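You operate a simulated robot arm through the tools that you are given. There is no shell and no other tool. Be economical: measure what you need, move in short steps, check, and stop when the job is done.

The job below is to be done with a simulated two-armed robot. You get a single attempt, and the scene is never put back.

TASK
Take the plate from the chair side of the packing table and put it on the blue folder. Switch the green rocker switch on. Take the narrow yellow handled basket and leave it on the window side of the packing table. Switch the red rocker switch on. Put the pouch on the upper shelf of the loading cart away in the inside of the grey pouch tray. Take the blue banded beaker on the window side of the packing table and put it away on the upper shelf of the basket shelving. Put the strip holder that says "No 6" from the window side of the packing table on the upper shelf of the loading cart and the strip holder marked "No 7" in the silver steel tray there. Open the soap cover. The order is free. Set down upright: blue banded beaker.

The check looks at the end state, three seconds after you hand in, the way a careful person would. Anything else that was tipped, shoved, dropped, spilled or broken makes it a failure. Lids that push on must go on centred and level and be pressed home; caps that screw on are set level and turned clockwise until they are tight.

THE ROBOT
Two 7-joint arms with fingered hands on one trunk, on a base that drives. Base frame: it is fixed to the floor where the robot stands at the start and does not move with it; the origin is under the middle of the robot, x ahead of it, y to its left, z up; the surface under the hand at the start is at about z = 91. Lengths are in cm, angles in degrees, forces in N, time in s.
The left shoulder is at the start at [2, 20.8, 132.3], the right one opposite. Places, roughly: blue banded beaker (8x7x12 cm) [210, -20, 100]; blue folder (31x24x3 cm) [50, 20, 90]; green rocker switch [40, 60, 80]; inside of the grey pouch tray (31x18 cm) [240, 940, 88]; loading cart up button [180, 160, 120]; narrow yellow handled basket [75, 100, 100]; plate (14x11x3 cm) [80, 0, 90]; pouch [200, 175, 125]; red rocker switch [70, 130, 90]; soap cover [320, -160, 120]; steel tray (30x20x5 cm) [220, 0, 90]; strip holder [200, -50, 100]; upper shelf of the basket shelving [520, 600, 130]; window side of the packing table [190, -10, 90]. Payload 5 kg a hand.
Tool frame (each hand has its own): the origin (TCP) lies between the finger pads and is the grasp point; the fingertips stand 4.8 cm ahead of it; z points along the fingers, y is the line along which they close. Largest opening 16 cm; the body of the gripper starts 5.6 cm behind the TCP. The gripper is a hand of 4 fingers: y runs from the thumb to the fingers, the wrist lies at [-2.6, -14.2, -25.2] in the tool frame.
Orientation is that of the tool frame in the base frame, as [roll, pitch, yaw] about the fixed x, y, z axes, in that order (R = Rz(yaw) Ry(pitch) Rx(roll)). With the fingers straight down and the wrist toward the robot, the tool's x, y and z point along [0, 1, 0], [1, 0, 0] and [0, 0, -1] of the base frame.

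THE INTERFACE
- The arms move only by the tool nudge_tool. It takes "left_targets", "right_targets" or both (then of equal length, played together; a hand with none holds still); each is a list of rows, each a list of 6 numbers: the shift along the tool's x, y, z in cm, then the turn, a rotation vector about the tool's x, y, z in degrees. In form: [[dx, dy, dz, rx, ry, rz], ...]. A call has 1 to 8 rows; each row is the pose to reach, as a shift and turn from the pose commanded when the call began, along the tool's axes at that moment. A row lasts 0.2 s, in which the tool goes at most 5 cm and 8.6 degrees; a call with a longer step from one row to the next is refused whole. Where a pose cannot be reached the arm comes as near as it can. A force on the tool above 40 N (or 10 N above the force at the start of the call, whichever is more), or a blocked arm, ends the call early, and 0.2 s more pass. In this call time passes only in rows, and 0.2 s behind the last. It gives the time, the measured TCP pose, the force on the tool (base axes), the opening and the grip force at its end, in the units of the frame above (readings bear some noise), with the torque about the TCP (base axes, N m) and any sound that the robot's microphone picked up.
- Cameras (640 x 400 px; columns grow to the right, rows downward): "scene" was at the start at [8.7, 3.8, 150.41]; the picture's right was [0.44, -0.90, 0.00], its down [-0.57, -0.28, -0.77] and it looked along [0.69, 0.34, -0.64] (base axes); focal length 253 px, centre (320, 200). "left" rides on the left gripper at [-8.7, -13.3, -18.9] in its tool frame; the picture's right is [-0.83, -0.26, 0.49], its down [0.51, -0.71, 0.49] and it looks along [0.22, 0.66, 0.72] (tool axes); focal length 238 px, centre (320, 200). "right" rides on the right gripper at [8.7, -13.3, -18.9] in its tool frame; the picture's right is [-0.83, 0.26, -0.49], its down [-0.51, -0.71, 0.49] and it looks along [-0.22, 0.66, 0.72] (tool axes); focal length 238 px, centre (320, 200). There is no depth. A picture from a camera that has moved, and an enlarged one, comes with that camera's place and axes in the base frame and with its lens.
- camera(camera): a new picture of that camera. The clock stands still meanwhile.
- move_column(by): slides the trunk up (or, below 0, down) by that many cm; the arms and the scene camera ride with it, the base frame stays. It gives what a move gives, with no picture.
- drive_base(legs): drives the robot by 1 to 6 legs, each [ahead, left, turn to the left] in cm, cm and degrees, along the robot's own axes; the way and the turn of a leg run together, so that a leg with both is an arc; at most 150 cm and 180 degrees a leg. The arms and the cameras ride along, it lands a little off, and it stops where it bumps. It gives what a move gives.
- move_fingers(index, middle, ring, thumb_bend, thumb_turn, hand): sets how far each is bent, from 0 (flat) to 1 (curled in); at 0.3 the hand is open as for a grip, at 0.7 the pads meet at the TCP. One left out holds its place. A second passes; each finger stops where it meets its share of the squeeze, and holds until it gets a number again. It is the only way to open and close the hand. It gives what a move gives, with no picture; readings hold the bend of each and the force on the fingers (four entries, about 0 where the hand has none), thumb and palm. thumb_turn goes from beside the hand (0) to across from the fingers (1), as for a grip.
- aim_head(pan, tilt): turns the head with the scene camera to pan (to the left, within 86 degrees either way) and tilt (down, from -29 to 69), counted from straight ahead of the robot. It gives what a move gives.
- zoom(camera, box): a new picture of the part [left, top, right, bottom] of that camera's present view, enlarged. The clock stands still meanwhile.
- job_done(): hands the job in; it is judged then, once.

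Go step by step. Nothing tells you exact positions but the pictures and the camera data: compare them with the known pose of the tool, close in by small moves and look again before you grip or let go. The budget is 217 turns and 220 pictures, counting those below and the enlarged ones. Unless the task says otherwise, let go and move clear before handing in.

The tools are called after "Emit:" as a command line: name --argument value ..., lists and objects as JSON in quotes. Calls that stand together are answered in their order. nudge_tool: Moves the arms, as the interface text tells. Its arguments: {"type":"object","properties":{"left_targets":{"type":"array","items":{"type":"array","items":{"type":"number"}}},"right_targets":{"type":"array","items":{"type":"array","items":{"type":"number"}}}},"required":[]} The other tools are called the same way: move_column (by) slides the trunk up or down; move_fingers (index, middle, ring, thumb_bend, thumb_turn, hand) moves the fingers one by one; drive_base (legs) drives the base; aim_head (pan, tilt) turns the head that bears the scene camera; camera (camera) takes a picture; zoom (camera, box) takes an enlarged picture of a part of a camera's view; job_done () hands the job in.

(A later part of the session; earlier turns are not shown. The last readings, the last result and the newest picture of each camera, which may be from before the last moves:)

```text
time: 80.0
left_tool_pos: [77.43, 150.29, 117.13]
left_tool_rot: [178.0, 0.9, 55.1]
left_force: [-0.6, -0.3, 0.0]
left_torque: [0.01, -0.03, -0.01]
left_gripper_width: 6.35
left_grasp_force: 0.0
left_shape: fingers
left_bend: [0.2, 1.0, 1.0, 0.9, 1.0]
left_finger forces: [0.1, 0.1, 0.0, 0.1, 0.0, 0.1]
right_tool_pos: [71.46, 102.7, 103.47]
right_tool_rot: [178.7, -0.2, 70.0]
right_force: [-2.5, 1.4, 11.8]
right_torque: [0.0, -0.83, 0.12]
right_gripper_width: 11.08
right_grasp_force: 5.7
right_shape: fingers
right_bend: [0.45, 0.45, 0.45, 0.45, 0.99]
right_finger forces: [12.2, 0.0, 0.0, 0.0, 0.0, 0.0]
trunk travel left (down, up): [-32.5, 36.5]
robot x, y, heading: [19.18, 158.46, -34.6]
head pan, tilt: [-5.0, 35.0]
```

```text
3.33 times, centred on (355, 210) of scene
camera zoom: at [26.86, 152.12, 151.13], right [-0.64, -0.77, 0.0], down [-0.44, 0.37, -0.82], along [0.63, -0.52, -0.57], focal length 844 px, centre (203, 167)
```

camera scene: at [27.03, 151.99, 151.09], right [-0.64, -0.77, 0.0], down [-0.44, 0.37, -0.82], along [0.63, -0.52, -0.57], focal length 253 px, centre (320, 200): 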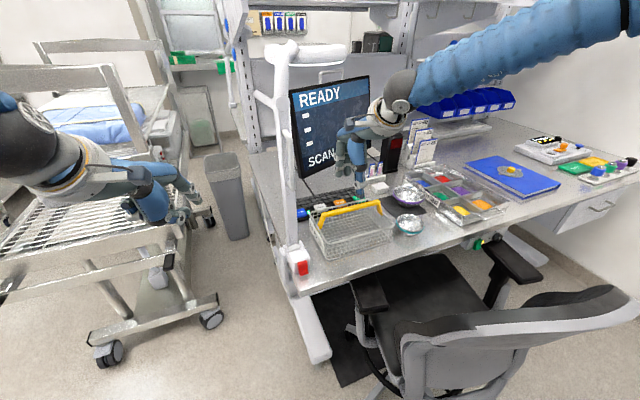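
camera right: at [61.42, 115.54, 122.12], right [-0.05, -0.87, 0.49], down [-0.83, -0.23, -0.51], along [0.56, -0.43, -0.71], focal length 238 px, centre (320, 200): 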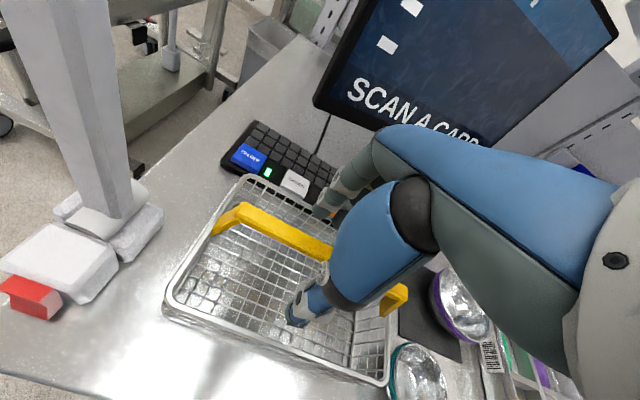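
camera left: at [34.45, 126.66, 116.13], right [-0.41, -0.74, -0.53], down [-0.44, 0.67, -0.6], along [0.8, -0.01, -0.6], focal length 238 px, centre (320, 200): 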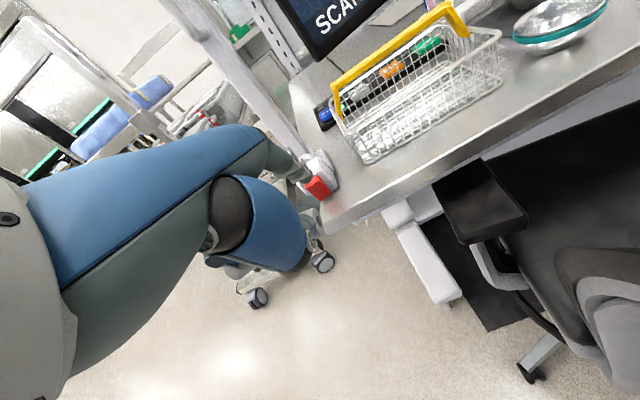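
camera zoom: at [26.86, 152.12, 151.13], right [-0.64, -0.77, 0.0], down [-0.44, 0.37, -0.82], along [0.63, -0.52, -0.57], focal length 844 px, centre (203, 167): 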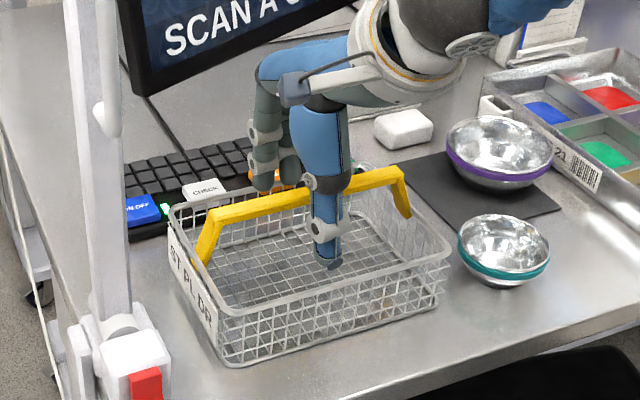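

The index finger touches the rear rim. I raise, narrow the hand, shift back 1 cm and lower again.

Emit:
nudge_tool --right_targets '[[0, -0.5, -3, 0, 0, 0], [0, -0.9, -5, 0, 0, 0]]'

Emit:
move_fingers --hand "right" --index 0.57 --middle 0.57 --ring 0.57 --thumb_bend 0.57

Emit:
nudge_tool --right_targets '[[0, 0, 3, 0, 0, 0], [0, 0, 5, 0, 0, 0], [0, 0, 6, 0, 0, 0]]'

Emit:
zoom --camera "scene" --box '[280, 150, 430, 270]'

```text
time: 80.6
left_tool_pos: [77.52, 150.41, 116.91]
left_tool_rot: [178.0, 0.8, 55.0]
left_force: [0.0, 0.2, 1.1]
left_torque: [-0.03, -0.02, -0.02]
left_gripper_width: 6.38
left_grasp_force: 0.1
left_shape: fingers
left_bend: [0.2, 1.0, 1.0, 0.9, 1.0]
left_finger forces: [0.0, 0.1, 0.0, 0.0, 0.1, 0.1]
right_tool_pos: [70.42, 102.91, 108.19]
right_tool_rot: [178.9, -0.2, 70.0]
right_force: [-0.5, 0.0, -0.1]
right_torque: [-0.01, -0.05, -0.02]
right_gripper_width: 11.11
right_grasp_force: 0.1
right_shape: fingers
right_bend: [0.45, 0.45, 0.45, 0.45, 0.99]
right_finger forces: [0.1, 0.0, 0.0, 0.0, 0.0, 0.0]
trunk travel left (down, up): [-32.5, 36.5]
robot x, y, heading: [19.08, 157.92, -34.8]
head pan, tilt: [-5.0, 35.0]
```

```text
time: 81.6
left_tool_pos: [77.38, 150.11, 116.99]
left_tool_rot: [178.1, 0.9, 55.1]
left_force: [0.2, 1.0, 0.7]
left_torque: [0.05, 0.01, 0.01]
left_gripper_width: 6.39
left_grasp_force: 0.0
left_shape: fingers
left_bend: [0.2, 1.0, 1.0, 0.9, 1.0]
left_finger forces: [0.1, 0.0, 0.1, 0.0, 0.0, 0.0]
right_tool_pos: [70.44, 102.86, 108.36]
right_tool_rot: [179.0, -0.3, 70.0]
right_force: [0.2, -0.1, -0.2]
right_torque: [0.03, -0.01, -0.01]
right_gripper_width: 6.79
right_grasp_force: 0.1
right_shape: fingers
right_bend: [0.56, 0.56, 0.56, 0.56, 1.0]
right_finger forces: [0.0, 0.0, 0.1, 0.0, 0.0, 0.0]
trunk travel left (down, up): [-32.5, 36.5]
robot x, y, heading: [19.2, 158.08, -34.5]
head pan, tilt: [-5.0, 35.0]
```

```text
time: 82.4
left_tool_pos: [77.53, 150.15, 116.87]
left_tool_rot: [178.1, 0.9, 55.1]
left_force: [-0.3, -0.2, 0.3]
left_torque: [0.03, 0.02, 0.02]
left_gripper_width: 6.37
left_grasp_force: 0.1
left_shape: fingers
left_bend: [0.2, 1.0, 1.0, 0.9, 1.0]
left_finger forces: [0.0, 0.0, 0.0, 0.1, 0.1, 0.0]
right_tool_pos: [70.61, 102.93, 102.26]
right_tool_rot: [178.9, -0.2, 70.0]
right_force: [0.9, -0.3, 0.0]
right_torque: [0.01, 0.05, 0.01]
right_gripper_width: 6.73
right_grasp_force: 0.0
right_shape: fingers
right_bend: [0.56, 0.56, 0.56, 0.56, 1.0]
right_finger forces: [0.0, 0.1, 0.0, 0.0, 0.0, 0.0]
trunk travel left (down, up): [-32.5, 36.5]
robot x, y, heading: [19.35, 158.51, -34.9]
head pan, tilt: [-5.0, 35.0]
```

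```text
3.33 times, centred on (355, 210) of scene
camera zoom: at [27.0, 152.02, 151.09], right [-0.64, -0.77, 0.0], down [-0.44, 0.37, -0.82], along [0.63, -0.52, -0.57], focal length 844 px, centre (203, 167)
```

zoom: 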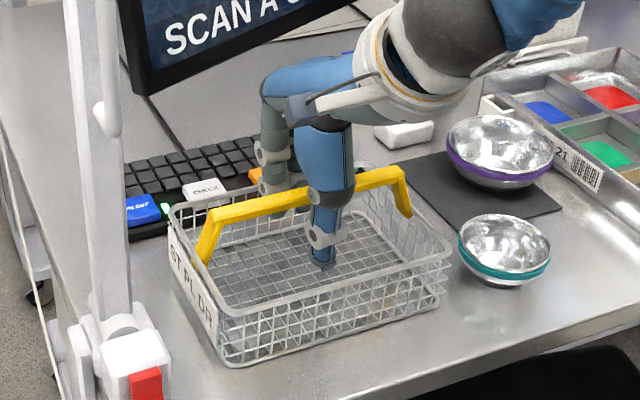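

Now the fingers straddle the handle freely. I close on it and lift a little.

Emit:
move_fingers --hand "right" --index 0.8 --middle 0.8 --ring 0.8 --thumb_bend 0.8

Emit:
nudge_tool --right_targets '[[0, 0, -2, 0, 0, 0], [0, 0, -5, 0, 0, 0], [0, 0, -8, 0, 0, 0]]'

Emit:
camera --camera "right"

Emit:
camera --camera "scene"

```text
time: 83.4
left_tool_pos: [77.54, 150.27, 116.98]
left_tool_rot: [178.1, 1.0, 55.1]
left_force: [0.5, 0.1, 0.2]
left_torque: [0.04, -0.01, -0.02]
left_gripper_width: 6.39
left_grasp_force: 0.1
left_shape: fingers
left_bend: [0.2, 1.0, 1.0, 0.9, 1.0]
left_finger forces: [0.1, 0.0, 0.0, 0.0, 0.0, 0.0]
right_tool_pos: [70.52, 102.9, 102.29]
right_tool_rot: [178.9, -0.3, 70.0]
right_force: [-1.1, -0.5, 0.5]
right_torque: [0.14, -0.1, 0.0]
right_gripper_width: 0.5
right_grasp_force: 1.9
right_shape: fingers
right_bend: [0.74, 0.79, 0.8, 0.75, 1.0]
right_finger forces: [0.0, 0.1, 2.9, 0.1, 0.7, 0.0]
trunk travel left (down, up): [-32.5, 36.5]
robot x, y, heading: [19.18, 158.39, -34.8]
head pan, tilt: [-5.0, 35.0]
```

```text
time: 84.2
left_tool_pos: [77.46, 150.37, 116.91]
left_tool_rot: [178.1, 0.9, 55.1]
left_force: [-0.3, 0.7, -1.0]
left_torque: [-0.08, -0.07, 0.02]
left_gripper_width: 6.36
left_grasp_force: 0.1
left_shape: fingers
left_bend: [0.2, 1.0, 1.0, 0.9, 1.0]
left_finger forces: [0.0, 0.0, 0.0, 0.0, 0.1, 0.0]
right_tool_pos: [70.32, 103.12, 110.4]
right_tool_rot: [178.9, -0.2, 70.1]
right_force: [-0.5, 0.7, -5.4]
right_torque: [0.0, -0.14, -0.04]
right_gripper_width: 0.49
right_grasp_force: 0.8
right_shape: fingers
right_bend: [0.75, 0.79, 0.8, 0.75, 1.0]
right_finger forces: [0.0, 0.1, 1.0, 0.0, 0.0, 0.1]
trunk travel left (down, up): [-32.5, 36.5]
robot x, y, heading: [19.41, 158.26, -34.8]
head pan, tilt: [-5.0, 35.0]
```

```text
134 pictures are left
camera right: at [60.41, 115.87, 128.97], right [-0.05, -0.87, 0.49], down [-0.83, -0.24, -0.51], along [0.56, -0.43, -0.71], focal length 238 px, centre (320, 200)
```

right: 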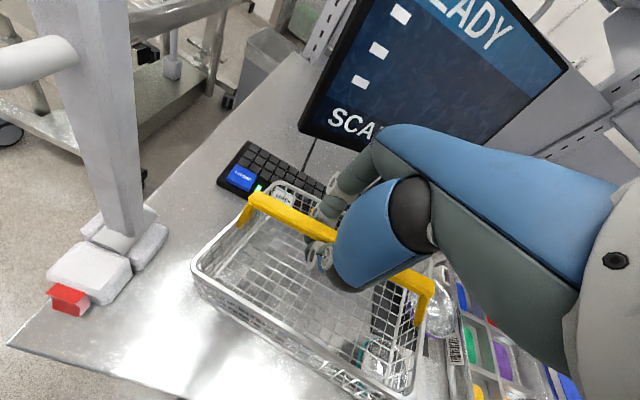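

```text
133 pictures are left
camera scene: at [26.92, 152.15, 151.1], right [-0.64, -0.77, 0.0], down [-0.44, 0.37, -0.82], along [0.63, -0.52, -0.57], focal length 253 px, centre (320, 200)
```

scene: 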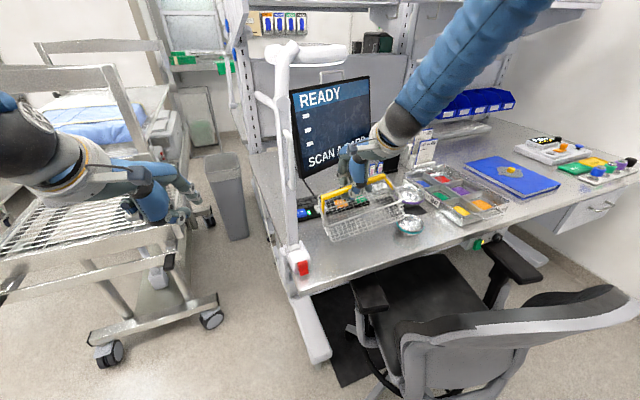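

The basket hangs on the hooked fingers. I pull it back and up, then back the robot away from the table and look around for a route past the cart.

Emit:
nudge_tool --right_targets '[[0, -3, -2, 0, 0, 0], [0, -7, -4, 0, 0, 0], [0, -11, -6, 0, 0, 0], [0, -15, -8, 0, 0, 0], [0, -18, -9, 0, 0, 0]]'

Emit:
drive_base --legs '[[-45, 0, 0], [0, 0, 60]]'

Emit:
aim_head --pan -10 --tilt 18

Emit:
camera --camera "scene"

```text
time: 85.4
left_tool_pos: [77.39, 150.27, 117.04]
left_tool_rot: [177.9, 0.9, 55.1]
left_force: [0.5, 0.2, 0.3]
left_torque: [0.01, -0.06, 0.02]
left_gripper_width: 6.36
left_grasp_force: 0.2
left_shape: fingers
left_bend: [0.2, 1.0, 1.0, 0.9, 1.0]
left_finger forces: [0.0, 0.1, 0.0, 0.0, 0.0, 0.0]
right_tool_pos: [53.07, 109.19, 119.08]
right_tool_rot: [178.9, -0.4, 70.0]
right_force: [-1.0, -0.4, -3.4]
right_torque: [0.1, -0.07, -0.05]
right_gripper_width: 0.51
right_grasp_force: 1.0
right_shape: fingers
right_bend: [0.75, 0.79, 0.8, 0.75, 1.0]
right_finger forces: [0.0, 0.1, 1.2, 0.0, 0.0, 0.1]
trunk travel left (down, up): [-32.5, 36.5]
robot x, y, heading: [19.32, 158.15, -35.0]
head pan, tilt: [-5.0, 35.0]
```

```text
time: 90.7
left_tool_pos: [19.83, 229.13, 116.94]
left_tool_rot: [178.1, 0.8, 114.1]
left_force: [-0.4, -0.5, -0.8]
left_torque: [-0.04, -0.06, 0.0]
left_gripper_width: 6.35
left_grasp_force: 0.1
left_shape: fingers
left_bend: [0.2, 1.0, 1.0, 0.9, 1.0]
left_finger forces: [0.0, 0.0, 0.1, 0.0, 0.0, 0.0]
right_tool_pos: [42.6, 187.28, 119.04]
right_tool_rot: [178.9, -0.2, 129.1]
right_force: [-0.5, 0.8, -2.9]
right_torque: [0.08, 0.09, 0.02]
right_gripper_width: 0.49
right_grasp_force: 0.8
right_shape: fingers
right_bend: [0.75, 0.79, 0.8, 0.75, 1.0]
right_finger forces: [0.1, 0.1, 2.0, 0.0, 0.0, 0.0]
trunk travel left (down, up): [-32.5, 36.5]
robot x, y, heading: [-16.95, 183.35, 24.6]
head pan, tilt: [-5.0, 35.0]
```

```text
time: 91.5
left_tool_pos: [19.86, 229.17, 117.03]
left_tool_rot: [178.1, 0.9, 114.1]
left_force: [0.5, 0.5, -0.4]
left_torque: [0.03, -0.03, 0.0]
left_gripper_width: 6.37
left_grasp_force: 0.0
left_shape: fingers
left_bend: [0.2, 1.0, 1.0, 0.9, 1.0]
left_finger forces: [0.1, 0.1, 0.1, 0.0, 0.0, 0.0]
right_tool_pos: [42.71, 187.23, 118.98]
right_tool_rot: [178.8, -0.2, 129.2]
right_force: [0.2, 0.7, -3.4]
right_torque: [0.09, 0.08, 0.01]
right_gripper_width: 0.49
right_grasp_force: 0.8
right_shape: fingers
right_bend: [0.75, 0.79, 0.8, 0.75, 1.0]
right_finger forces: [0.0, 0.1, 1.4, 0.0, 0.0, 0.0]
trunk travel left (down, up): [-32.5, 36.5]
robot x, y, heading: [-16.89, 183.37, 24.3]
head pan, tilt: [-10.0, 18.0]
```

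```text
132 pictures are left
camera scene: at [-6.98, 186.24, 153.8], right [0.25, -0.97, 0.0], down [-0.3, -0.08, -0.95], along [0.92, 0.23, -0.31], focal length 253 px, centre (320, 200)
```

scene: 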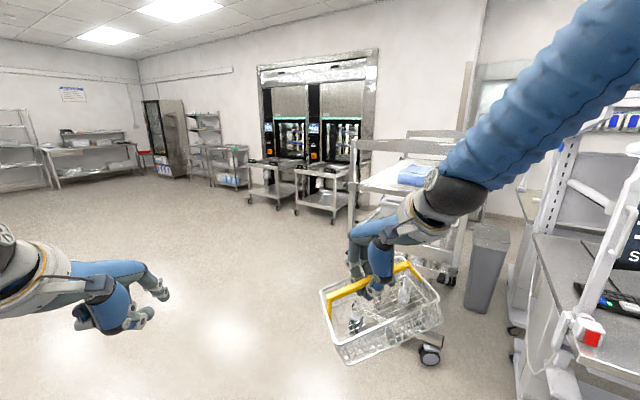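

The way left of the cart is clear, with washer trolleys further on around [354, 260]. I drive around the cart's left side and look toward the window side.

Emit:
drive_base --legs '[[95, 8, 0], [95, 8, 0], [0, 0, -60]]'

Emit:
aim_head --pan 0 --tilt 20

Emit:
camera --camera "scene"

```text
time: 103.8
left_tool_pos: [207.88, 269.97, 116.93]
left_tool_rot: [178.1, 0.9, 55.3]
left_force: [-0.4, -0.7, 0.5]
left_torque: [-0.01, -0.01, 0.04]
left_gripper_width: 6.34
left_grasp_force: 0.1
left_shape: fingers
left_bend: [0.2, 1.0, 1.0, 0.9, 1.0]
left_finger forces: [0.0, 0.1, 0.0, 0.1, 0.0, 0.1]
right_tool_pos: [183.9, 228.69, 118.94]
right_tool_rot: [178.8, -0.3, 70.4]
right_force: [0.0, -0.3, -4.5]
right_torque: [0.12, -0.04, -0.02]
right_gripper_width: 0.49
right_grasp_force: 0.0
right_shape: fingers
right_bend: [0.75, 0.79, 0.8, 0.75, 1.0]
right_finger forces: [0.0, 0.0, 1.3, 0.0, 0.0, 0.1]
trunk travel left (down, up): [-32.5, 36.5]
robot x, y, heading: [149.86, 277.99, -34.5]
head pan, tilt: [-10.0, 18.0]
```

```text
time: 104.5
left_tool_pos: [207.95, 270.01, 116.91]
left_tool_rot: [178.1, 1.0, 55.4]
left_force: [0.1, -0.2, -0.5]
left_torque: [0.02, -0.01, 0.01]
left_gripper_width: 6.37
left_grasp_force: 0.1
left_shape: fingers
left_bend: [0.2, 1.0, 1.0, 0.9, 1.0]
left_finger forces: [0.0, 0.0, 0.0, 0.0, 0.1, 0.0]
right_tool_pos: [184.01, 228.7, 118.89]
right_tool_rot: [178.9, -0.3, 70.2]
right_force: [-0.5, 0.6, -3.7]
right_torque: [0.1, -0.07, -0.03]
right_gripper_width: 0.49
right_grasp_force: 1.2
right_shape: fingers
right_bend: [0.75, 0.79, 0.8, 0.75, 1.0]
right_finger forces: [0.1, 0.0, 1.5, 0.0, 0.0, 0.1]
trunk travel left (down, up): [-32.5, 36.5]
robot x, y, heading: [149.96, 277.21, -34.6]
head pan, tilt: [0.0, 20.0]
```

```text
131 pictures are left
camera scene: at [158.41, 271.83, 153.48], right [-0.57, -0.82, 0.0], down [-0.28, 0.19, -0.94], along [0.77, -0.53, -0.34], focal length 253 px, centre (320, 200)
```

scene: 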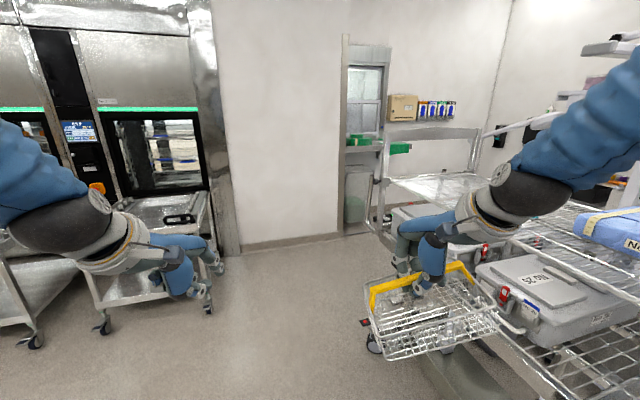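

The pouch is visible on the cart's upper shelf. The corridor past the cart end runs between it and the far wall. I turn around so the arms trail, and drive backwards to [305, 205].

Emit:
drive_base --legs '[[0, 0, 92], [0, 0, 92]]'

Emit:
drive_base --legs '[[-85, 0, 0], [-83, 0, 0], [0, 0, -60]]'

Emit:
aim_head --pan 86 --tilt 20

Emit:
camera --camera "scene"

```text
time: 112.7
left_tool_pos: [91.22, 280.3, 117.03]
left_tool_rot: [178.1, 0.9, -119.7]
left_force: [-0.2, 0.0, -1.4]
left_torque: [0.06, -0.01, 0.02]
left_gripper_width: 6.36
left_grasp_force: 0.0
left_shape: fingers
left_bend: [0.2, 1.0, 1.0, 0.9, 1.0]
left_finger forces: [0.0, 0.1, 0.1, 0.0, 0.0, 0.0]
right_tool_pos: [111.63, 323.6, 118.92]
right_tool_rot: [178.8, -0.3, -104.7]
right_force: [-0.4, 0.0, -3.9]
right_torque: [-0.11, 0.06, 0.01]
right_gripper_width: 0.5
right_grasp_force: 0.7
right_shape: fingers
right_bend: [0.75, 0.79, 0.8, 0.75, 1.0]
right_finger forces: [0.1, 0.1, 1.7, 0.0, 0.0, 0.1]
trunk travel left (down, up): [-32.5, 36.5]
robot x, y, heading: [149.75, 277.66, 150.6]
head pan, tilt: [0.0, 20.0]
```

```text
time: 123.9
left_tool_pos: [269.08, 246.91, 117.01]
left_tool_rot: [178.0, 0.9, 179.8]
left_force: [0.2, 0.9, -0.1]
left_torque: [0.0, 0.04, -0.01]
left_gripper_width: 6.36
left_grasp_force: 0.0
left_shape: fingers
left_bend: [0.2, 1.0, 1.0, 0.9, 1.0]
left_finger forces: [0.0, 0.1, 0.0, 0.0, 0.0, 0.1]
right_tool_pos: [316.57, 250.51, 119.04]
right_tool_rot: [178.9, -0.3, -165.4]
right_force: [-0.3, 0.6, -4.3]
right_torque: [-0.01, 0.12, -0.01]
right_gripper_width: 0.52
right_grasp_force: 1.1
right_shape: fingers
right_bend: [0.75, 0.79, 0.8, 0.75, 1.0]
right_finger forces: [0.0, 0.1, 1.2, 0.0, 0.0, 0.0]
trunk travel left (down, up): [-32.5, 36.5]
robot x, y, heading: [295.51, 194.3, 90.0]
head pan, tilt: [0.0, 20.0]
```

```text
time: 125.5
left_tool_pos: [268.98, 247.04, 116.95]
left_tool_rot: [178.1, 0.8, 179.8]
left_force: [0.4, -0.3, -0.6]
left_torque: [-0.01, -0.01, -0.02]
left_gripper_width: 6.4
left_grasp_force: 0.0
left_shape: fingers
left_bend: [0.2, 1.0, 1.0, 0.9, 1.0]
left_finger forces: [0.1, 0.1, 0.0, 0.0, 0.0, 0.0]
right_tool_pos: [316.57, 250.47, 119.02]
right_tool_rot: [178.9, -0.4, -165.2]
right_force: [0.0, 0.3, -3.9]
right_torque: [0.01, 0.08, -0.01]
right_gripper_width: 0.49
right_grasp_force: 0.5
right_shape: fingers
right_bend: [0.75, 0.79, 0.8, 0.75, 1.0]
right_finger forces: [0.1, 0.0, 1.5, 0.1, 0.0, 0.0]
trunk travel left (down, up): [-32.5, 36.5]
robot x, y, heading: [295.49, 195.03, 90.0]
head pan, tilt: [85.9, 20.0]
```

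```text
130 pictures are left
camera scene: at [286.15, 196.42, 153.48], right [0.07, 1.0, 0.0], down [0.34, -0.03, -0.94], along [-0.94, 0.07, -0.34], focal length 253 px, centre (320, 200)
```

scene: 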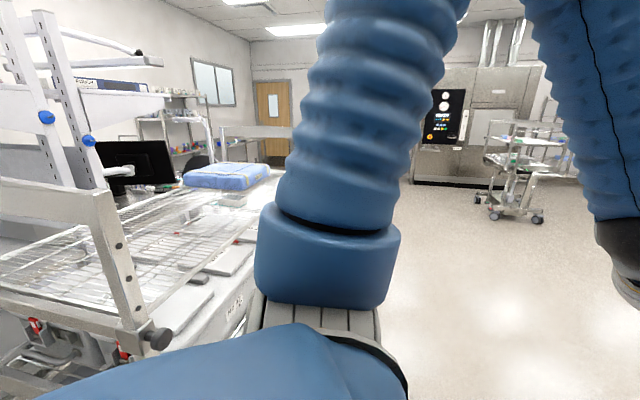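

I can't see the corridor to the window side from here. I raise the trunk for clearance and turn right to face it.

Emit:
move_column --by 20

Emit:
drive_base --legs '[[-5, -5, 0], [0, 0, -85], [0, 0, -80]]'

Emit:
aim_head --pan 0 --tilt 30

Emit:
camera --camera "scene"

```text
time: 127.7
left_tool_pos: [269.02, 247.0, 136.88]
left_tool_rot: [178.1, 0.8, 179.8]
left_force: [-0.6, 0.3, -0.6]
left_torque: [0.03, 0.0, 0.0]
left_gripper_width: 6.35
left_grasp_force: 0.1
left_shape: fingers
left_bend: [0.2, 1.0, 1.0, 0.9, 1.0]
left_finger forces: [0.0, 0.0, 0.0, 0.1, 0.1, 0.0]
right_tool_pos: [316.57, 250.42, 138.91]
right_tool_rot: [178.9, -0.2, -165.3]
right_force: [-0.6, -0.2, -5.0]
right_torque: [0.0, 0.09, -0.01]
right_gripper_width: 0.5
right_grasp_force: 0.1
right_shape: fingers
right_bend: [0.75, 0.79, 0.8, 0.75, 1.0]
right_finger forces: [0.1, 0.0, 1.5, 0.0, 0.1, 0.0]
trunk travel left (down, up): [-52.5, 16.5]
robot x, y, heading: [295.31, 194.45, 90.0]
head pan, tilt: [85.9, 20.0]
```

```text
time: 135.7
left_tool_pos: [340.13, 146.41, 136.92]
left_tool_rot: [178.1, 0.8, 15.5]
left_force: [0.3, -0.4, -0.2]
left_torque: [0.02, 0.03, -0.04]
left_gripper_width: 6.37
left_grasp_force: 0.0
left_shape: fingers
left_bend: [0.2, 1.0, 1.0, 0.9, 1.0]
left_finger forces: [0.1, 0.0, 0.1, 0.0, 0.0, 0.0]
right_tool_pos: [295.2, 130.21, 139.1]
right_tool_rot: [178.9, -0.3, 30.5]
right_force: [0.5, 0.2, -4.4]
right_torque: [0.04, -0.07, -0.01]
right_gripper_width: 0.48
right_grasp_force: 0.1
right_shape: fingers
right_bend: [0.75, 0.79, 0.8, 0.75, 1.0]
right_finger forces: [0.1, 0.0, 0.8, 0.0, 0.1, 0.1]
trunk travel left (down, up): [-52.5, 16.5]
robot x, y, heading: [300.62, 189.62, -74.5]
head pan, tilt: [85.9, 20.0]
```

```text
time: 137.3
left_tool_pos: [340.19, 146.45, 136.96]
left_tool_rot: [178.1, 0.9, 15.4]
left_force: [-0.3, -0.8, -0.4]
left_torque: [-0.01, 0.0, -0.01]
left_gripper_width: 6.38
left_grasp_force: 0.1
left_shape: fingers
left_bend: [0.2, 1.0, 1.0, 0.9, 1.0]
left_finger forces: [0.0, 0.1, 0.0, 0.0, 0.1, 0.0]
right_tool_pos: [295.26, 130.27, 139.0]
right_tool_rot: [178.8, -0.3, 30.5]
right_force: [-0.9, -0.3, -3.5]
right_torque: [0.03, -0.11, -0.01]
right_gripper_width: 0.45
right_grasp_force: 0.8
right_shape: fingers
right_bend: [0.75, 0.79, 0.8, 0.75, 1.0]
right_finger forces: [0.0, 0.0, 1.0, 0.1, 0.1, 0.1]
trunk travel left (down, up): [-52.5, 16.5]
robot x, y, heading: [300.62, 189.8, -74.3]
head pan, tilt: [0.0, 30.0]
```

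```text
129 pictures are left
camera scene: at [303.18, 179.93, 171.87], right [-0.96, -0.27, 0.0], down [-0.14, 0.48, -0.87], along [0.23, -0.83, -0.5], focal length 253 px, centre (320, 200)
```

scene: 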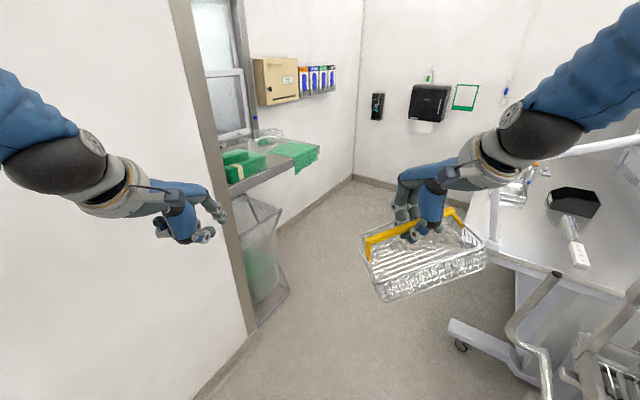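

Clear view: soap dispenser on the far wall, window-side table on the right. I drive down the corridor.

Emit:
drive_base --legs '[[85, -28, 0], [85, -28, 0], [0, 0, -60]]'

Emit:
aim_head --pan -40 --tilt 35

Emit:
camera --camera "scene"

```text
time: 149.0
left_tool_pos: [275.41, -45.75, 136.89]
left_tool_rot: [178.1, 1.0, -44.2]
left_force: [-0.8, -1.0, -0.1]
left_torque: [-0.03, -0.03, 0.01]
left_gripper_width: 6.38
left_grasp_force: 0.1
left_shape: fingers
left_bend: [0.2, 1.0, 1.0, 0.9, 1.0]
left_finger forces: [0.1, 0.0, 0.0, 0.1, 0.0, 0.0]
right_tool_pos: [238.77, -15.16, 138.93]
right_tool_rot: [178.9, -0.3, -29.3]
right_force: [-0.4, -0.2, -3.4]
right_torque: [-0.03, -0.08, 0.01]
right_gripper_width: 0.48
right_grasp_force: 0.5
right_shape: fingers
right_bend: [0.75, 0.79, 0.8, 0.75, 1.0]
right_finger forces: [0.0, 0.0, 0.8, 0.0, 0.0, 0.0]
trunk travel left (down, up): [-52.5, 16.5]
robot x, y, heading: [292.89, 10.06, -134.1]
head pan, tilt: [0.0, 30.0]
```

```text
time: 150.1
left_tool_pos: [275.52, -45.77, 136.99]
left_tool_rot: [178.1, 0.9, -44.2]
left_force: [-0.5, 0.1, -0.2]
left_torque: [0.0, -0.01, -0.01]
left_gripper_width: 6.38
left_grasp_force: 0.1
left_shape: fingers
left_bend: [0.2, 1.0, 1.0, 0.9, 1.0]
left_finger forces: [0.1, 0.0, 0.1, 0.0, 0.1, 0.0]
right_tool_pos: [238.72, -15.23, 138.9]
right_tool_rot: [178.9, -0.4, -29.3]
right_force: [0.6, 0.3, -4.8]
right_torque: [-0.07, -0.1, -0.03]
right_gripper_width: 0.48
right_grasp_force: 0.4
right_shape: fingers
right_bend: [0.75, 0.79, 0.8, 0.75, 1.0]
right_finger forces: [0.1, 0.0, 1.0, 0.1, 0.0, 0.0]
trunk travel left (down, up): [-52.5, 16.5]
robot x, y, heading: [292.38, 10.24, -134.0]
head pan, tilt: [-40.0, 35.0]
```

```text
128 pictures are left
camera scene: at [283.18, 8.61, 171.09], right [-0.1, 0.99, 0.0], down [0.57, 0.06, -0.82], along [-0.81, -0.09, -0.57], focal length 253 px, centre (320, 200)
```

scene: 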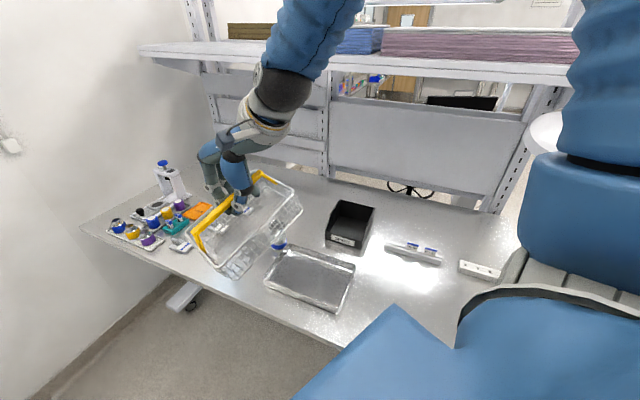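

I zoom to identify items on the window side.

Emit:
zoom --camera "scene" --box '[320, 180, 560, 330]'

Emit:
zoom --camera "scene" --box '[80, 140, 320, 300]'

```text
2.67 times, centred on (440, 255) of scene
camera zoom: at [283.18, 8.61, 171.09], right [-0.1, 0.99, 0.0], down [0.57, 0.06, -0.82], along [-0.81, -0.09, -0.57], focal length 675 px, centre (0, 53)
```

zoom: 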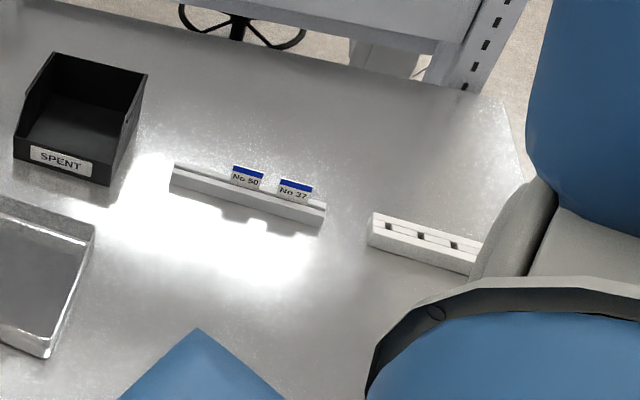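

```text
2.50 times, centred on (200, 220) of scene
camera zoom: at [283.18, 8.61, 171.09], right [-0.1, 0.99, 0.0], down [0.57, 0.06, -0.82], along [-0.81, -0.09, -0.57], focal length 633 px, centre (620, 150)
```

zoom: 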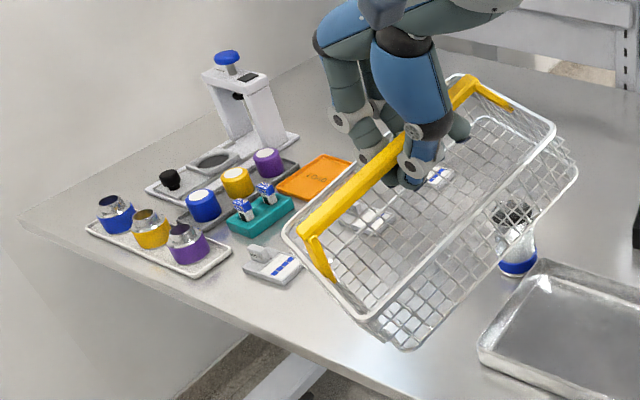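

The beaker is near [205, -18] and strip holders near [200–211, -40..-60]. I turn to face the table and go closer to set the basket on the free right-hand area.

Emit:
drive_base --legs '[[0, 0, -62], [18, 0, 0]]'

Emit:
aim_head --pan -15 --tilt 40

Emit:
camera --camera "scene"

```text
time: 154.3
left_tool_pos: [218.08, 4.77, 136.92]
left_tool_rot: [178.0, 0.9, -106.7]
left_force: [-0.4, 0.4, 0.4]
left_torque: [0.01, 0.04, 0.01]
left_gripper_width: 6.36
left_grasp_force: 0.1
left_shape: fingers
left_bend: [0.2, 1.0, 1.0, 0.9, 1.0]
left_finger forces: [0.0, 0.1, 0.0, 0.0, 0.0, 0.0]
right_tool_pos: [228.16, 51.48, 138.99]
right_tool_rot: [178.9, -0.3, -91.6]
right_force: [-0.2, 0.3, -4.0]
right_torque: [-0.06, 0.04, 0.02]
right_gripper_width: 0.49
right_grasp_force: 0.0
right_shape: fingers
right_bend: [0.75, 0.79, 0.8, 0.75, 1.0]
right_finger forces: [0.0, 0.0, 0.3, 0.0, 0.1, 0.0]
trunk travel left (down, up): [-52.5, 16.5]
robot x, y, heading: [275.67, 15.48, 163.1]
head pan, tilt: [-40.0, 35.0]
```

```text
time: 155.2
left_tool_pos: [217.95, 4.77, 137.02]
left_tool_rot: [178.1, 0.9, -106.8]
left_force: [1.1, -0.6, -0.7]
left_torque: [0.0, 0.0, -0.01]
left_gripper_width: 6.36
left_grasp_force: 0.1
left_shape: fingers
left_bend: [0.2, 1.0, 1.0, 0.9, 1.0]
left_finger forces: [0.1, 0.1, 0.0, 0.1, 0.1, 0.0]
right_tool_pos: [228.06, 51.45, 138.93]
right_tool_rot: [178.9, -0.4, -91.7]
right_force: [0.8, -0.8, -3.8]
right_torque: [-0.08, 0.01, 0.01]
right_gripper_width: 0.5
right_grasp_force: 0.5
right_shape: fingers
right_bend: [0.75, 0.79, 0.8, 0.75, 1.0]
right_finger forces: [0.1, 0.1, 0.5, 0.1, 0.0, 0.0]
trunk travel left (down, up): [-52.5, 16.5]
robot x, y, heading: [275.7, 15.27, 163.5]
head pan, tilt: [-15.0, 40.0]
```

```text
125 pictures are left
camera scene: at [267.31, 20.13, 170.34], right [0.52, 0.85, 0.0], down [0.55, -0.34, -0.77], along [-0.65, 0.4, -0.64], focal length 253 px, centre (320, 200)
```

scene: 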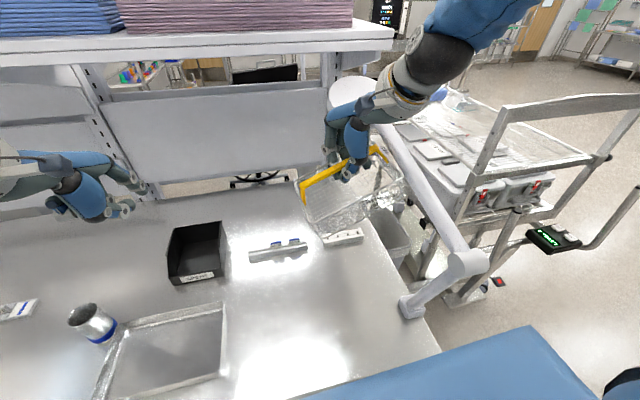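

There's free surface around [232, 41] between the racks and front edge. I lower the trunk, move the basket there and set it down.

Emit:
move_column --by -20

Emit:
nudge_tool --right_targets '[[4, -1, 0, 0, 0, 0], [8, -2, 1, 0, 0, 0], [11, -3, 4, 0, 0, 0], [11, -3, 8, 0, 0, 0], [11, -3, 11, 0, 0, 0]]'

Emit:
camera --camera "scene"

Emit:
camera --camera "right"

```text
time: 157.4
left_tool_pos: [217.87, 4.8, 117.03]
left_tool_rot: [178.2, 1.0, -106.8]
left_force: [0.6, -0.8, -0.5]
left_torque: [0.01, 0.03, -0.02]
left_gripper_width: 6.38
left_grasp_force: 0.1
left_shape: fingers
left_bend: [0.2, 1.0, 1.0, 0.9, 1.0]
left_finger forces: [0.0, 0.1, 0.0, 0.0, 0.1, 0.0]
right_tool_pos: [228.16, 51.45, 119.05]
right_tool_rot: [178.9, -0.3, -91.7]
right_force: [0.6, 1.0, -2.9]
right_torque: [-0.09, -0.01, 0.0]
right_gripper_width: 0.5
right_grasp_force: 0.2
right_shape: fingers
right_bend: [0.75, 0.79, 0.8, 0.75, 1.0]
right_finger forces: [0.0, 0.0, 0.5, 0.0, 0.1, 0.0]
trunk travel left (down, up): [-32.5, 36.5]
robot x, y, heading: [275.81, 15.65, 163.4]
head pan, tilt: [-15.0, 40.0]
```

```text
time: 158.6
left_tool_pos: [217.75, 4.79, 116.8]
left_tool_rot: [178.0, 0.9, -106.7]
left_force: [-0.2, 0.1, 0.1]
left_torque: [0.06, -0.03, -0.03]
left_gripper_width: 6.38
left_grasp_force: 0.1
left_shape: fingers
left_bend: [0.2, 1.0, 1.0, 0.9, 1.0]
left_finger forces: [0.0, 0.0, 0.1, 0.1, 0.1, 0.0]
right_tool_pos: [230.49, 40.31, 107.96]
right_tool_rot: [178.9, -0.3, -91.7]
right_force: [-1.5, -0.3, -3.3]
right_torque: [-0.08, -0.1, 0.0]
right_gripper_width: 0.53
right_grasp_force: 0.8
right_shape: fingers
right_bend: [0.75, 0.79, 0.8, 0.75, 1.0]
right_finger forces: [0.1, 0.1, 0.9, 0.1, 0.0, 0.1]
trunk travel left (down, up): [-32.5, 36.5]
robot x, y, heading: [275.8, 15.51, 163.1]
head pan, tilt: [-15.0, 40.0]
```

```text
124 pictures are left
camera scene: at [267.22, 20.11, 150.33], right [0.52, 0.85, 0.0], down [0.55, -0.34, -0.77], along [-0.65, 0.4, -0.64], focal length 253 px, centre (320, 200)
```

scene: 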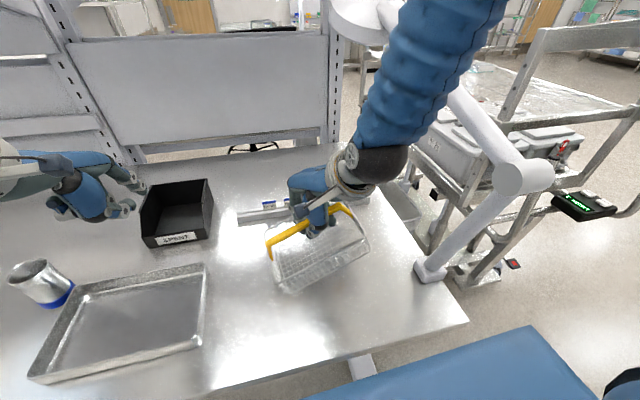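

```text
123 pictures are left
camera right: at [243.76, 31.36, 126.57], right [-0.22, 0.84, 0.49], down [0.71, 0.48, -0.51], along [-0.66, 0.24, -0.71], focal length 238 px, centre (320, 200)
```

right: 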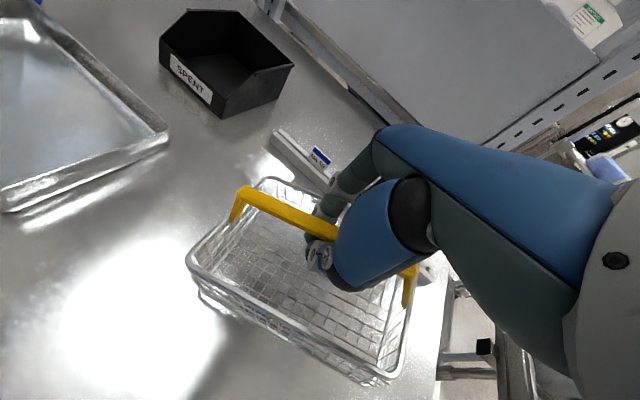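

The basket hovers near the rack; I shift it 4 cm toward me and lower it onto the table.

Emit:
nudge_tool --right_targets '[[0, -4, 0, 0, 0, 0], [0, -4, 3, 0, 0, 0], [0, -4, 5, 0, 0, 0], [0, -4, 6.2, 0, 0, 0]]'

Emit:
camera --camera "scene"

Emit:
camera --camera "right"

```text
time: 159.6
left_tool_pos: [217.93, 4.8, 116.81]
left_tool_rot: [178.2, 0.9, -106.8]
left_force: [-0.8, -0.4, -0.1]
left_torque: [-0.03, -0.01, -0.01]
left_gripper_width: 6.38
left_grasp_force: 0.2
left_shape: fingers
left_bend: [0.2, 1.0, 1.0, 0.9, 1.0]
left_finger forces: [0.0, 0.0, 0.1, 0.0, 0.1, 0.0]
right_tool_pos: [234.03, 40.06, 101.51]
right_tool_rot: [179.1, -0.4, -91.7]
right_force: [-0.6, 0.1, -3.2]
right_torque: [-0.11, -0.08, 0.04]
right_gripper_width: 0.51
right_grasp_force: 1.6
right_shape: fingers
right_bend: [0.75, 0.79, 0.8, 0.75, 1.0]
right_finger forces: [0.1, 0.1, 2.6, 0.0, 0.1, 0.0]
right hand out of reach, approached as far as the arm can: row 1, 2, 3, 4
trunk travel left (down, up): [-32.5, 36.5]
robot x, y, heading: [275.62, 14.9, 163.5]
head pan, tilt: [-15.0, 40.0]
```

```text
122 pictures are left
camera scene: at [267.22, 20.13, 150.33], right [0.52, 0.85, 0.0], down [0.55, -0.34, -0.77], along [-0.65, 0.4, -0.64], focal length 253 px, centre (320, 200)
```

scene: 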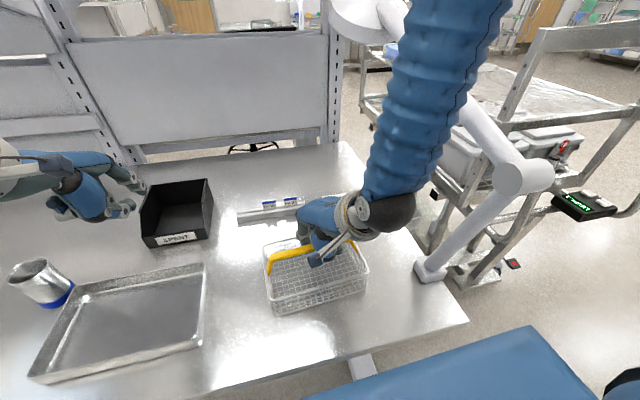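

```text
121 pictures are left
camera right: at [247.33, 31.13, 120.28], right [-0.23, 0.84, 0.49], down [0.72, 0.48, -0.5], along [-0.66, 0.23, -0.71], focal length 238 px, centre (320, 200)
```

right: 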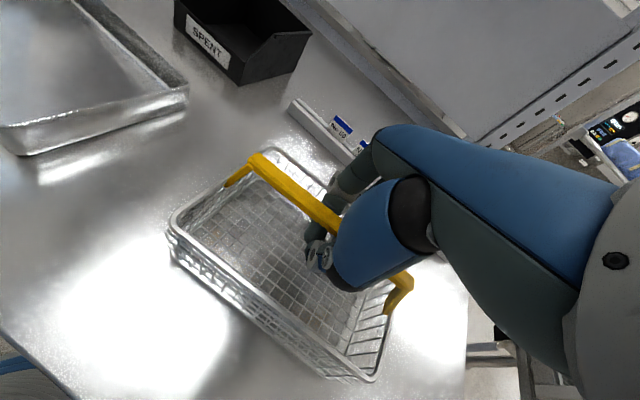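

Basket still hangs slightly; I lower until its weight is gone.

Emit:
nudge_tool --right_targets '[[0, 0, 1, 0, 0, 0], [0, 0, 2, 0, 0, 0], [0, 0, 2.8, 0, 0, 0]]'

Emit:
zoom --camera "scene" --box '[230, 170, 420, 330]'

```text
time: 160.4
left_tool_pos: [217.83, 4.7, 116.94]
left_tool_rot: [178.2, 0.8, -106.6]
left_force: [1.1, -0.5, 0.5]
left_torque: [-0.03, -0.01, 0.01]
left_gripper_width: 6.37
left_grasp_force: 0.0
left_shape: fingers
left_bend: [0.2, 1.0, 1.0, 0.9, 1.0]
left_finger forces: [0.0, 0.0, 0.0, 0.0, 0.0, 0.0]
right_tool_pos: [234.19, 40.1, 98.9]
right_tool_rot: [178.9, -0.3, -91.8]
right_force: [0.2, -0.3, -0.8]
right_torque: [0.0, -0.01, -0.01]
right_gripper_width: 0.51
right_grasp_force: 0.1
right_shape: fingers
right_bend: [0.75, 0.79, 0.8, 0.75, 1.0]
right_finger forces: [0.0, 0.0, 0.0, 0.0, 0.0, 0.0]
trunk travel left (down, up): [-32.5, 36.5]
robot x, y, heading: [275.69, 15.17, 163.4]
head pan, tilt: [-15.0, 40.0]
```

```text
2.50 times, centred on (325, 250) of scene
camera zoom: at [267.31, 20.12, 150.34], right [0.52, 0.85, 0.0], down [0.55, -0.34, -0.77], along [-0.65, 0.4, -0.64], focal length 633 px, centre (308, 75)
```

zoom: 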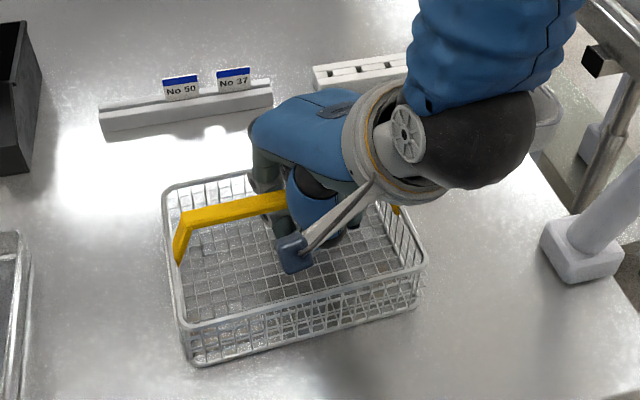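

The basket is down. I open the hand gently and lift out.

Emit:
move_fingers --hand "right" --index 0.57 --middle 0.57 --ring 0.57 --thumb_bend 0.57

Emit:
nudge_tool --right_targets '[[0, 0, -3, 0, 0, 0], [0, 0, -7, 0, 0, 0], [0, 0, -11, 0, 0, 0], [0, 0, -15, 0, 0, 0], [0, 0, -19, 0, 0, 0]]'

Emit:
aim_head --pan 15 --tilt 40

Emit:
camera --camera "scene"

```text
time: 161.4
left_tool_pos: [217.94, 4.78, 116.94]
left_tool_rot: [178.1, 0.9, -106.7]
left_force: [-0.3, -0.8, 0.6]
left_torque: [-0.03, -0.02, 0.0]
left_gripper_width: 6.4
left_grasp_force: 0.0
left_shape: fingers
left_bend: [0.2, 1.0, 1.0, 0.9, 1.0]
left_finger forces: [0.0, 0.1, 0.0, 0.0, 0.1, 0.1]
right_tool_pos: [234.19, 40.17, 98.93]
right_tool_rot: [178.9, -0.3, -91.7]
right_force: [0.4, 0.4, -0.1]
right_torque: [-0.01, 0.03, -0.01]
right_gripper_width: 6.64
right_grasp_force: 0.0
right_shape: fingers
right_bend: [0.56, 0.56, 0.56, 0.56, 1.0]
right_finger forces: [0.0, 0.2, 0.0, 0.1, 0.0, 0.0]
trunk travel left (down, up): [-32.5, 36.5]
robot x, y, heading: [275.24, 15.57, 163.4]
head pan, tilt: [-15.0, 40.0]
```

```text
time: 162.6
left_tool_pos: [218.0, 5.25, 116.97]
left_tool_rot: [178.1, 0.7, -106.8]
left_force: [0.2, 2.0, -1.0]
left_torque: [-0.21, -0.08, 0.06]
left_gripper_width: 6.34
left_grasp_force: 0.0
left_shape: fingers
left_bend: [0.2, 1.0, 1.0, 0.9, 1.0]
left_finger forces: [0.1, 0.0, 0.1, 0.0, 0.0, 0.0]
right_tool_pos: [233.88, 40.21, 117.23]
right_tool_rot: [177.5, -0.6, -91.1]
right_force: [4.8, 5.9, -4.8]
right_torque: [-0.63, 0.33, -0.18]
right_gripper_width: 6.69
right_grasp_force: 0.1
right_shape: fingers
right_bend: [0.56, 0.56, 0.56, 0.56, 1.0]
right_finger forces: [0.1, 0.0, 0.0, 0.0, 0.0, 0.1]
right hand out of reach, approached as far as the arm can: row 2, 3, 5
trunk travel left (down, up): [-32.5, 36.5]
robot x, y, heading: [275.49, 15.28, 163.9]
head pan, tilt: [-15.0, 40.0]
```

```text
time: 163.5
left_tool_pos: [217.84, 4.85, 117.0]
left_tool_rot: [178.1, 0.8, -106.8]
left_force: [0.4, 0.9, -0.8]
left_torque: [-0.03, -0.02, 0.01]
left_gripper_width: 6.39
left_grasp_force: 0.0
left_shape: fingers
left_bend: [0.2, 1.0, 1.0, 0.9, 1.0]
left_finger forces: [0.0, 0.1, 0.0, 0.1, 0.0, 0.0]
right_tool_pos: [233.7, 39.96, 117.31]
right_tool_rot: [177.3, -0.3, -90.9]
right_force: [0.5, -0.1, 0.1]
right_torque: [0.0, 0.03, -0.01]
right_gripper_width: 6.68
right_grasp_force: 0.1
right_shape: fingers
right_bend: [0.56, 0.56, 0.56, 0.56, 1.0]
right_finger forces: [0.1, 0.0, 0.0, 0.1, 0.0, 0.0]
trunk travel left (down, up): [-32.5, 36.5]
robot x, y, heading: [275.51, 15.53, 163.5]
head pan, tilt: [15.0, 40.0]
```

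```text
119 pictures are left
camera scene: at [266.07, 15.94, 150.34], right [0.03, 1.0, 0.0], down [0.64, -0.02, -0.77], along [-0.77, 0.02, -0.64], focal length 253 px, centre (320, 200)
```

scene: 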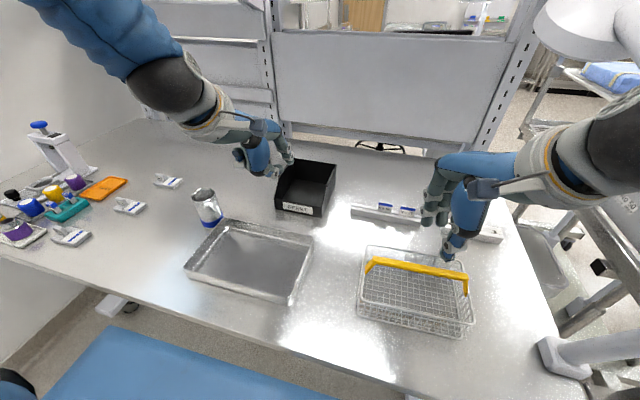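

The basket is placed. Now I read the three strip holders' labels.

Emit:
zoom --camera "scene" --box '[40, 165, 240, 255]'

Emit:
zoom --camera "scene" --box '[100, 170, 200, 220]'

```text
3.20 times, centred on (140, 210) of scene
camera zoom: at [266.07, 15.94, 150.34], right [0.03, 1.0, 0.0], down [0.64, -0.02, -0.77], along [-0.77, 0.02, -0.64], focal length 810 px, centre (896, 168)
```

zoom: 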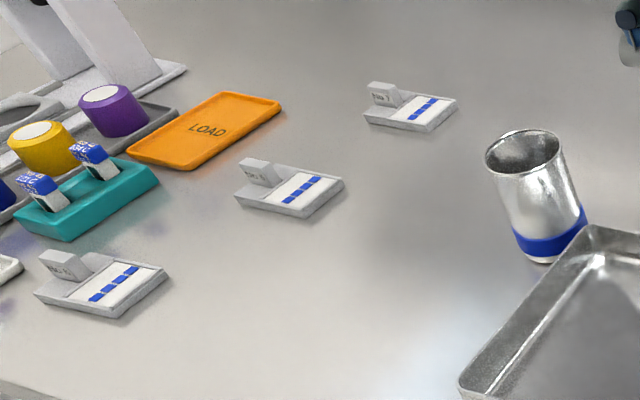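

```text
6.40 times, centred on (150, 195) of scene
camera zoom: at [266.07, 15.94, 150.34], right [0.03, 1.0, 0.0], down [0.64, -0.02, -0.77], along [-0.77, 0.02, -0.64], focal length 1620 px, centre (1408, 232)
```

zoom: 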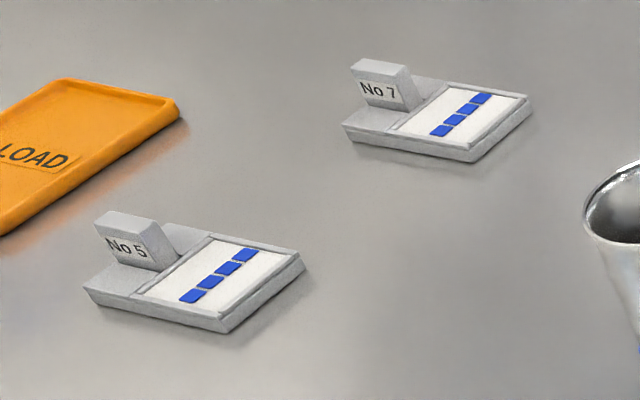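

Emit:
zoom --camera "scene" --box '[40, 215, 110, 255]'

```text
9.14 times, centred on (75, 235) of scene
camera zoom: at [266.07, 15.94, 150.34], right [0.03, 1.0, 0.0], down [0.64, -0.02, -0.77], along [-0.77, 0.02, -0.64], focal length 2315 px, centre (2560, -120)
```

zoom: 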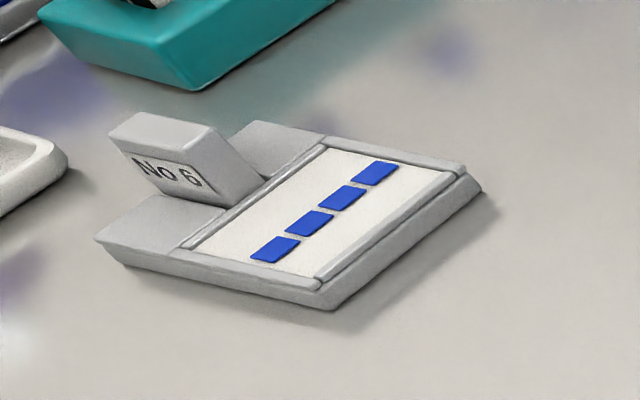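

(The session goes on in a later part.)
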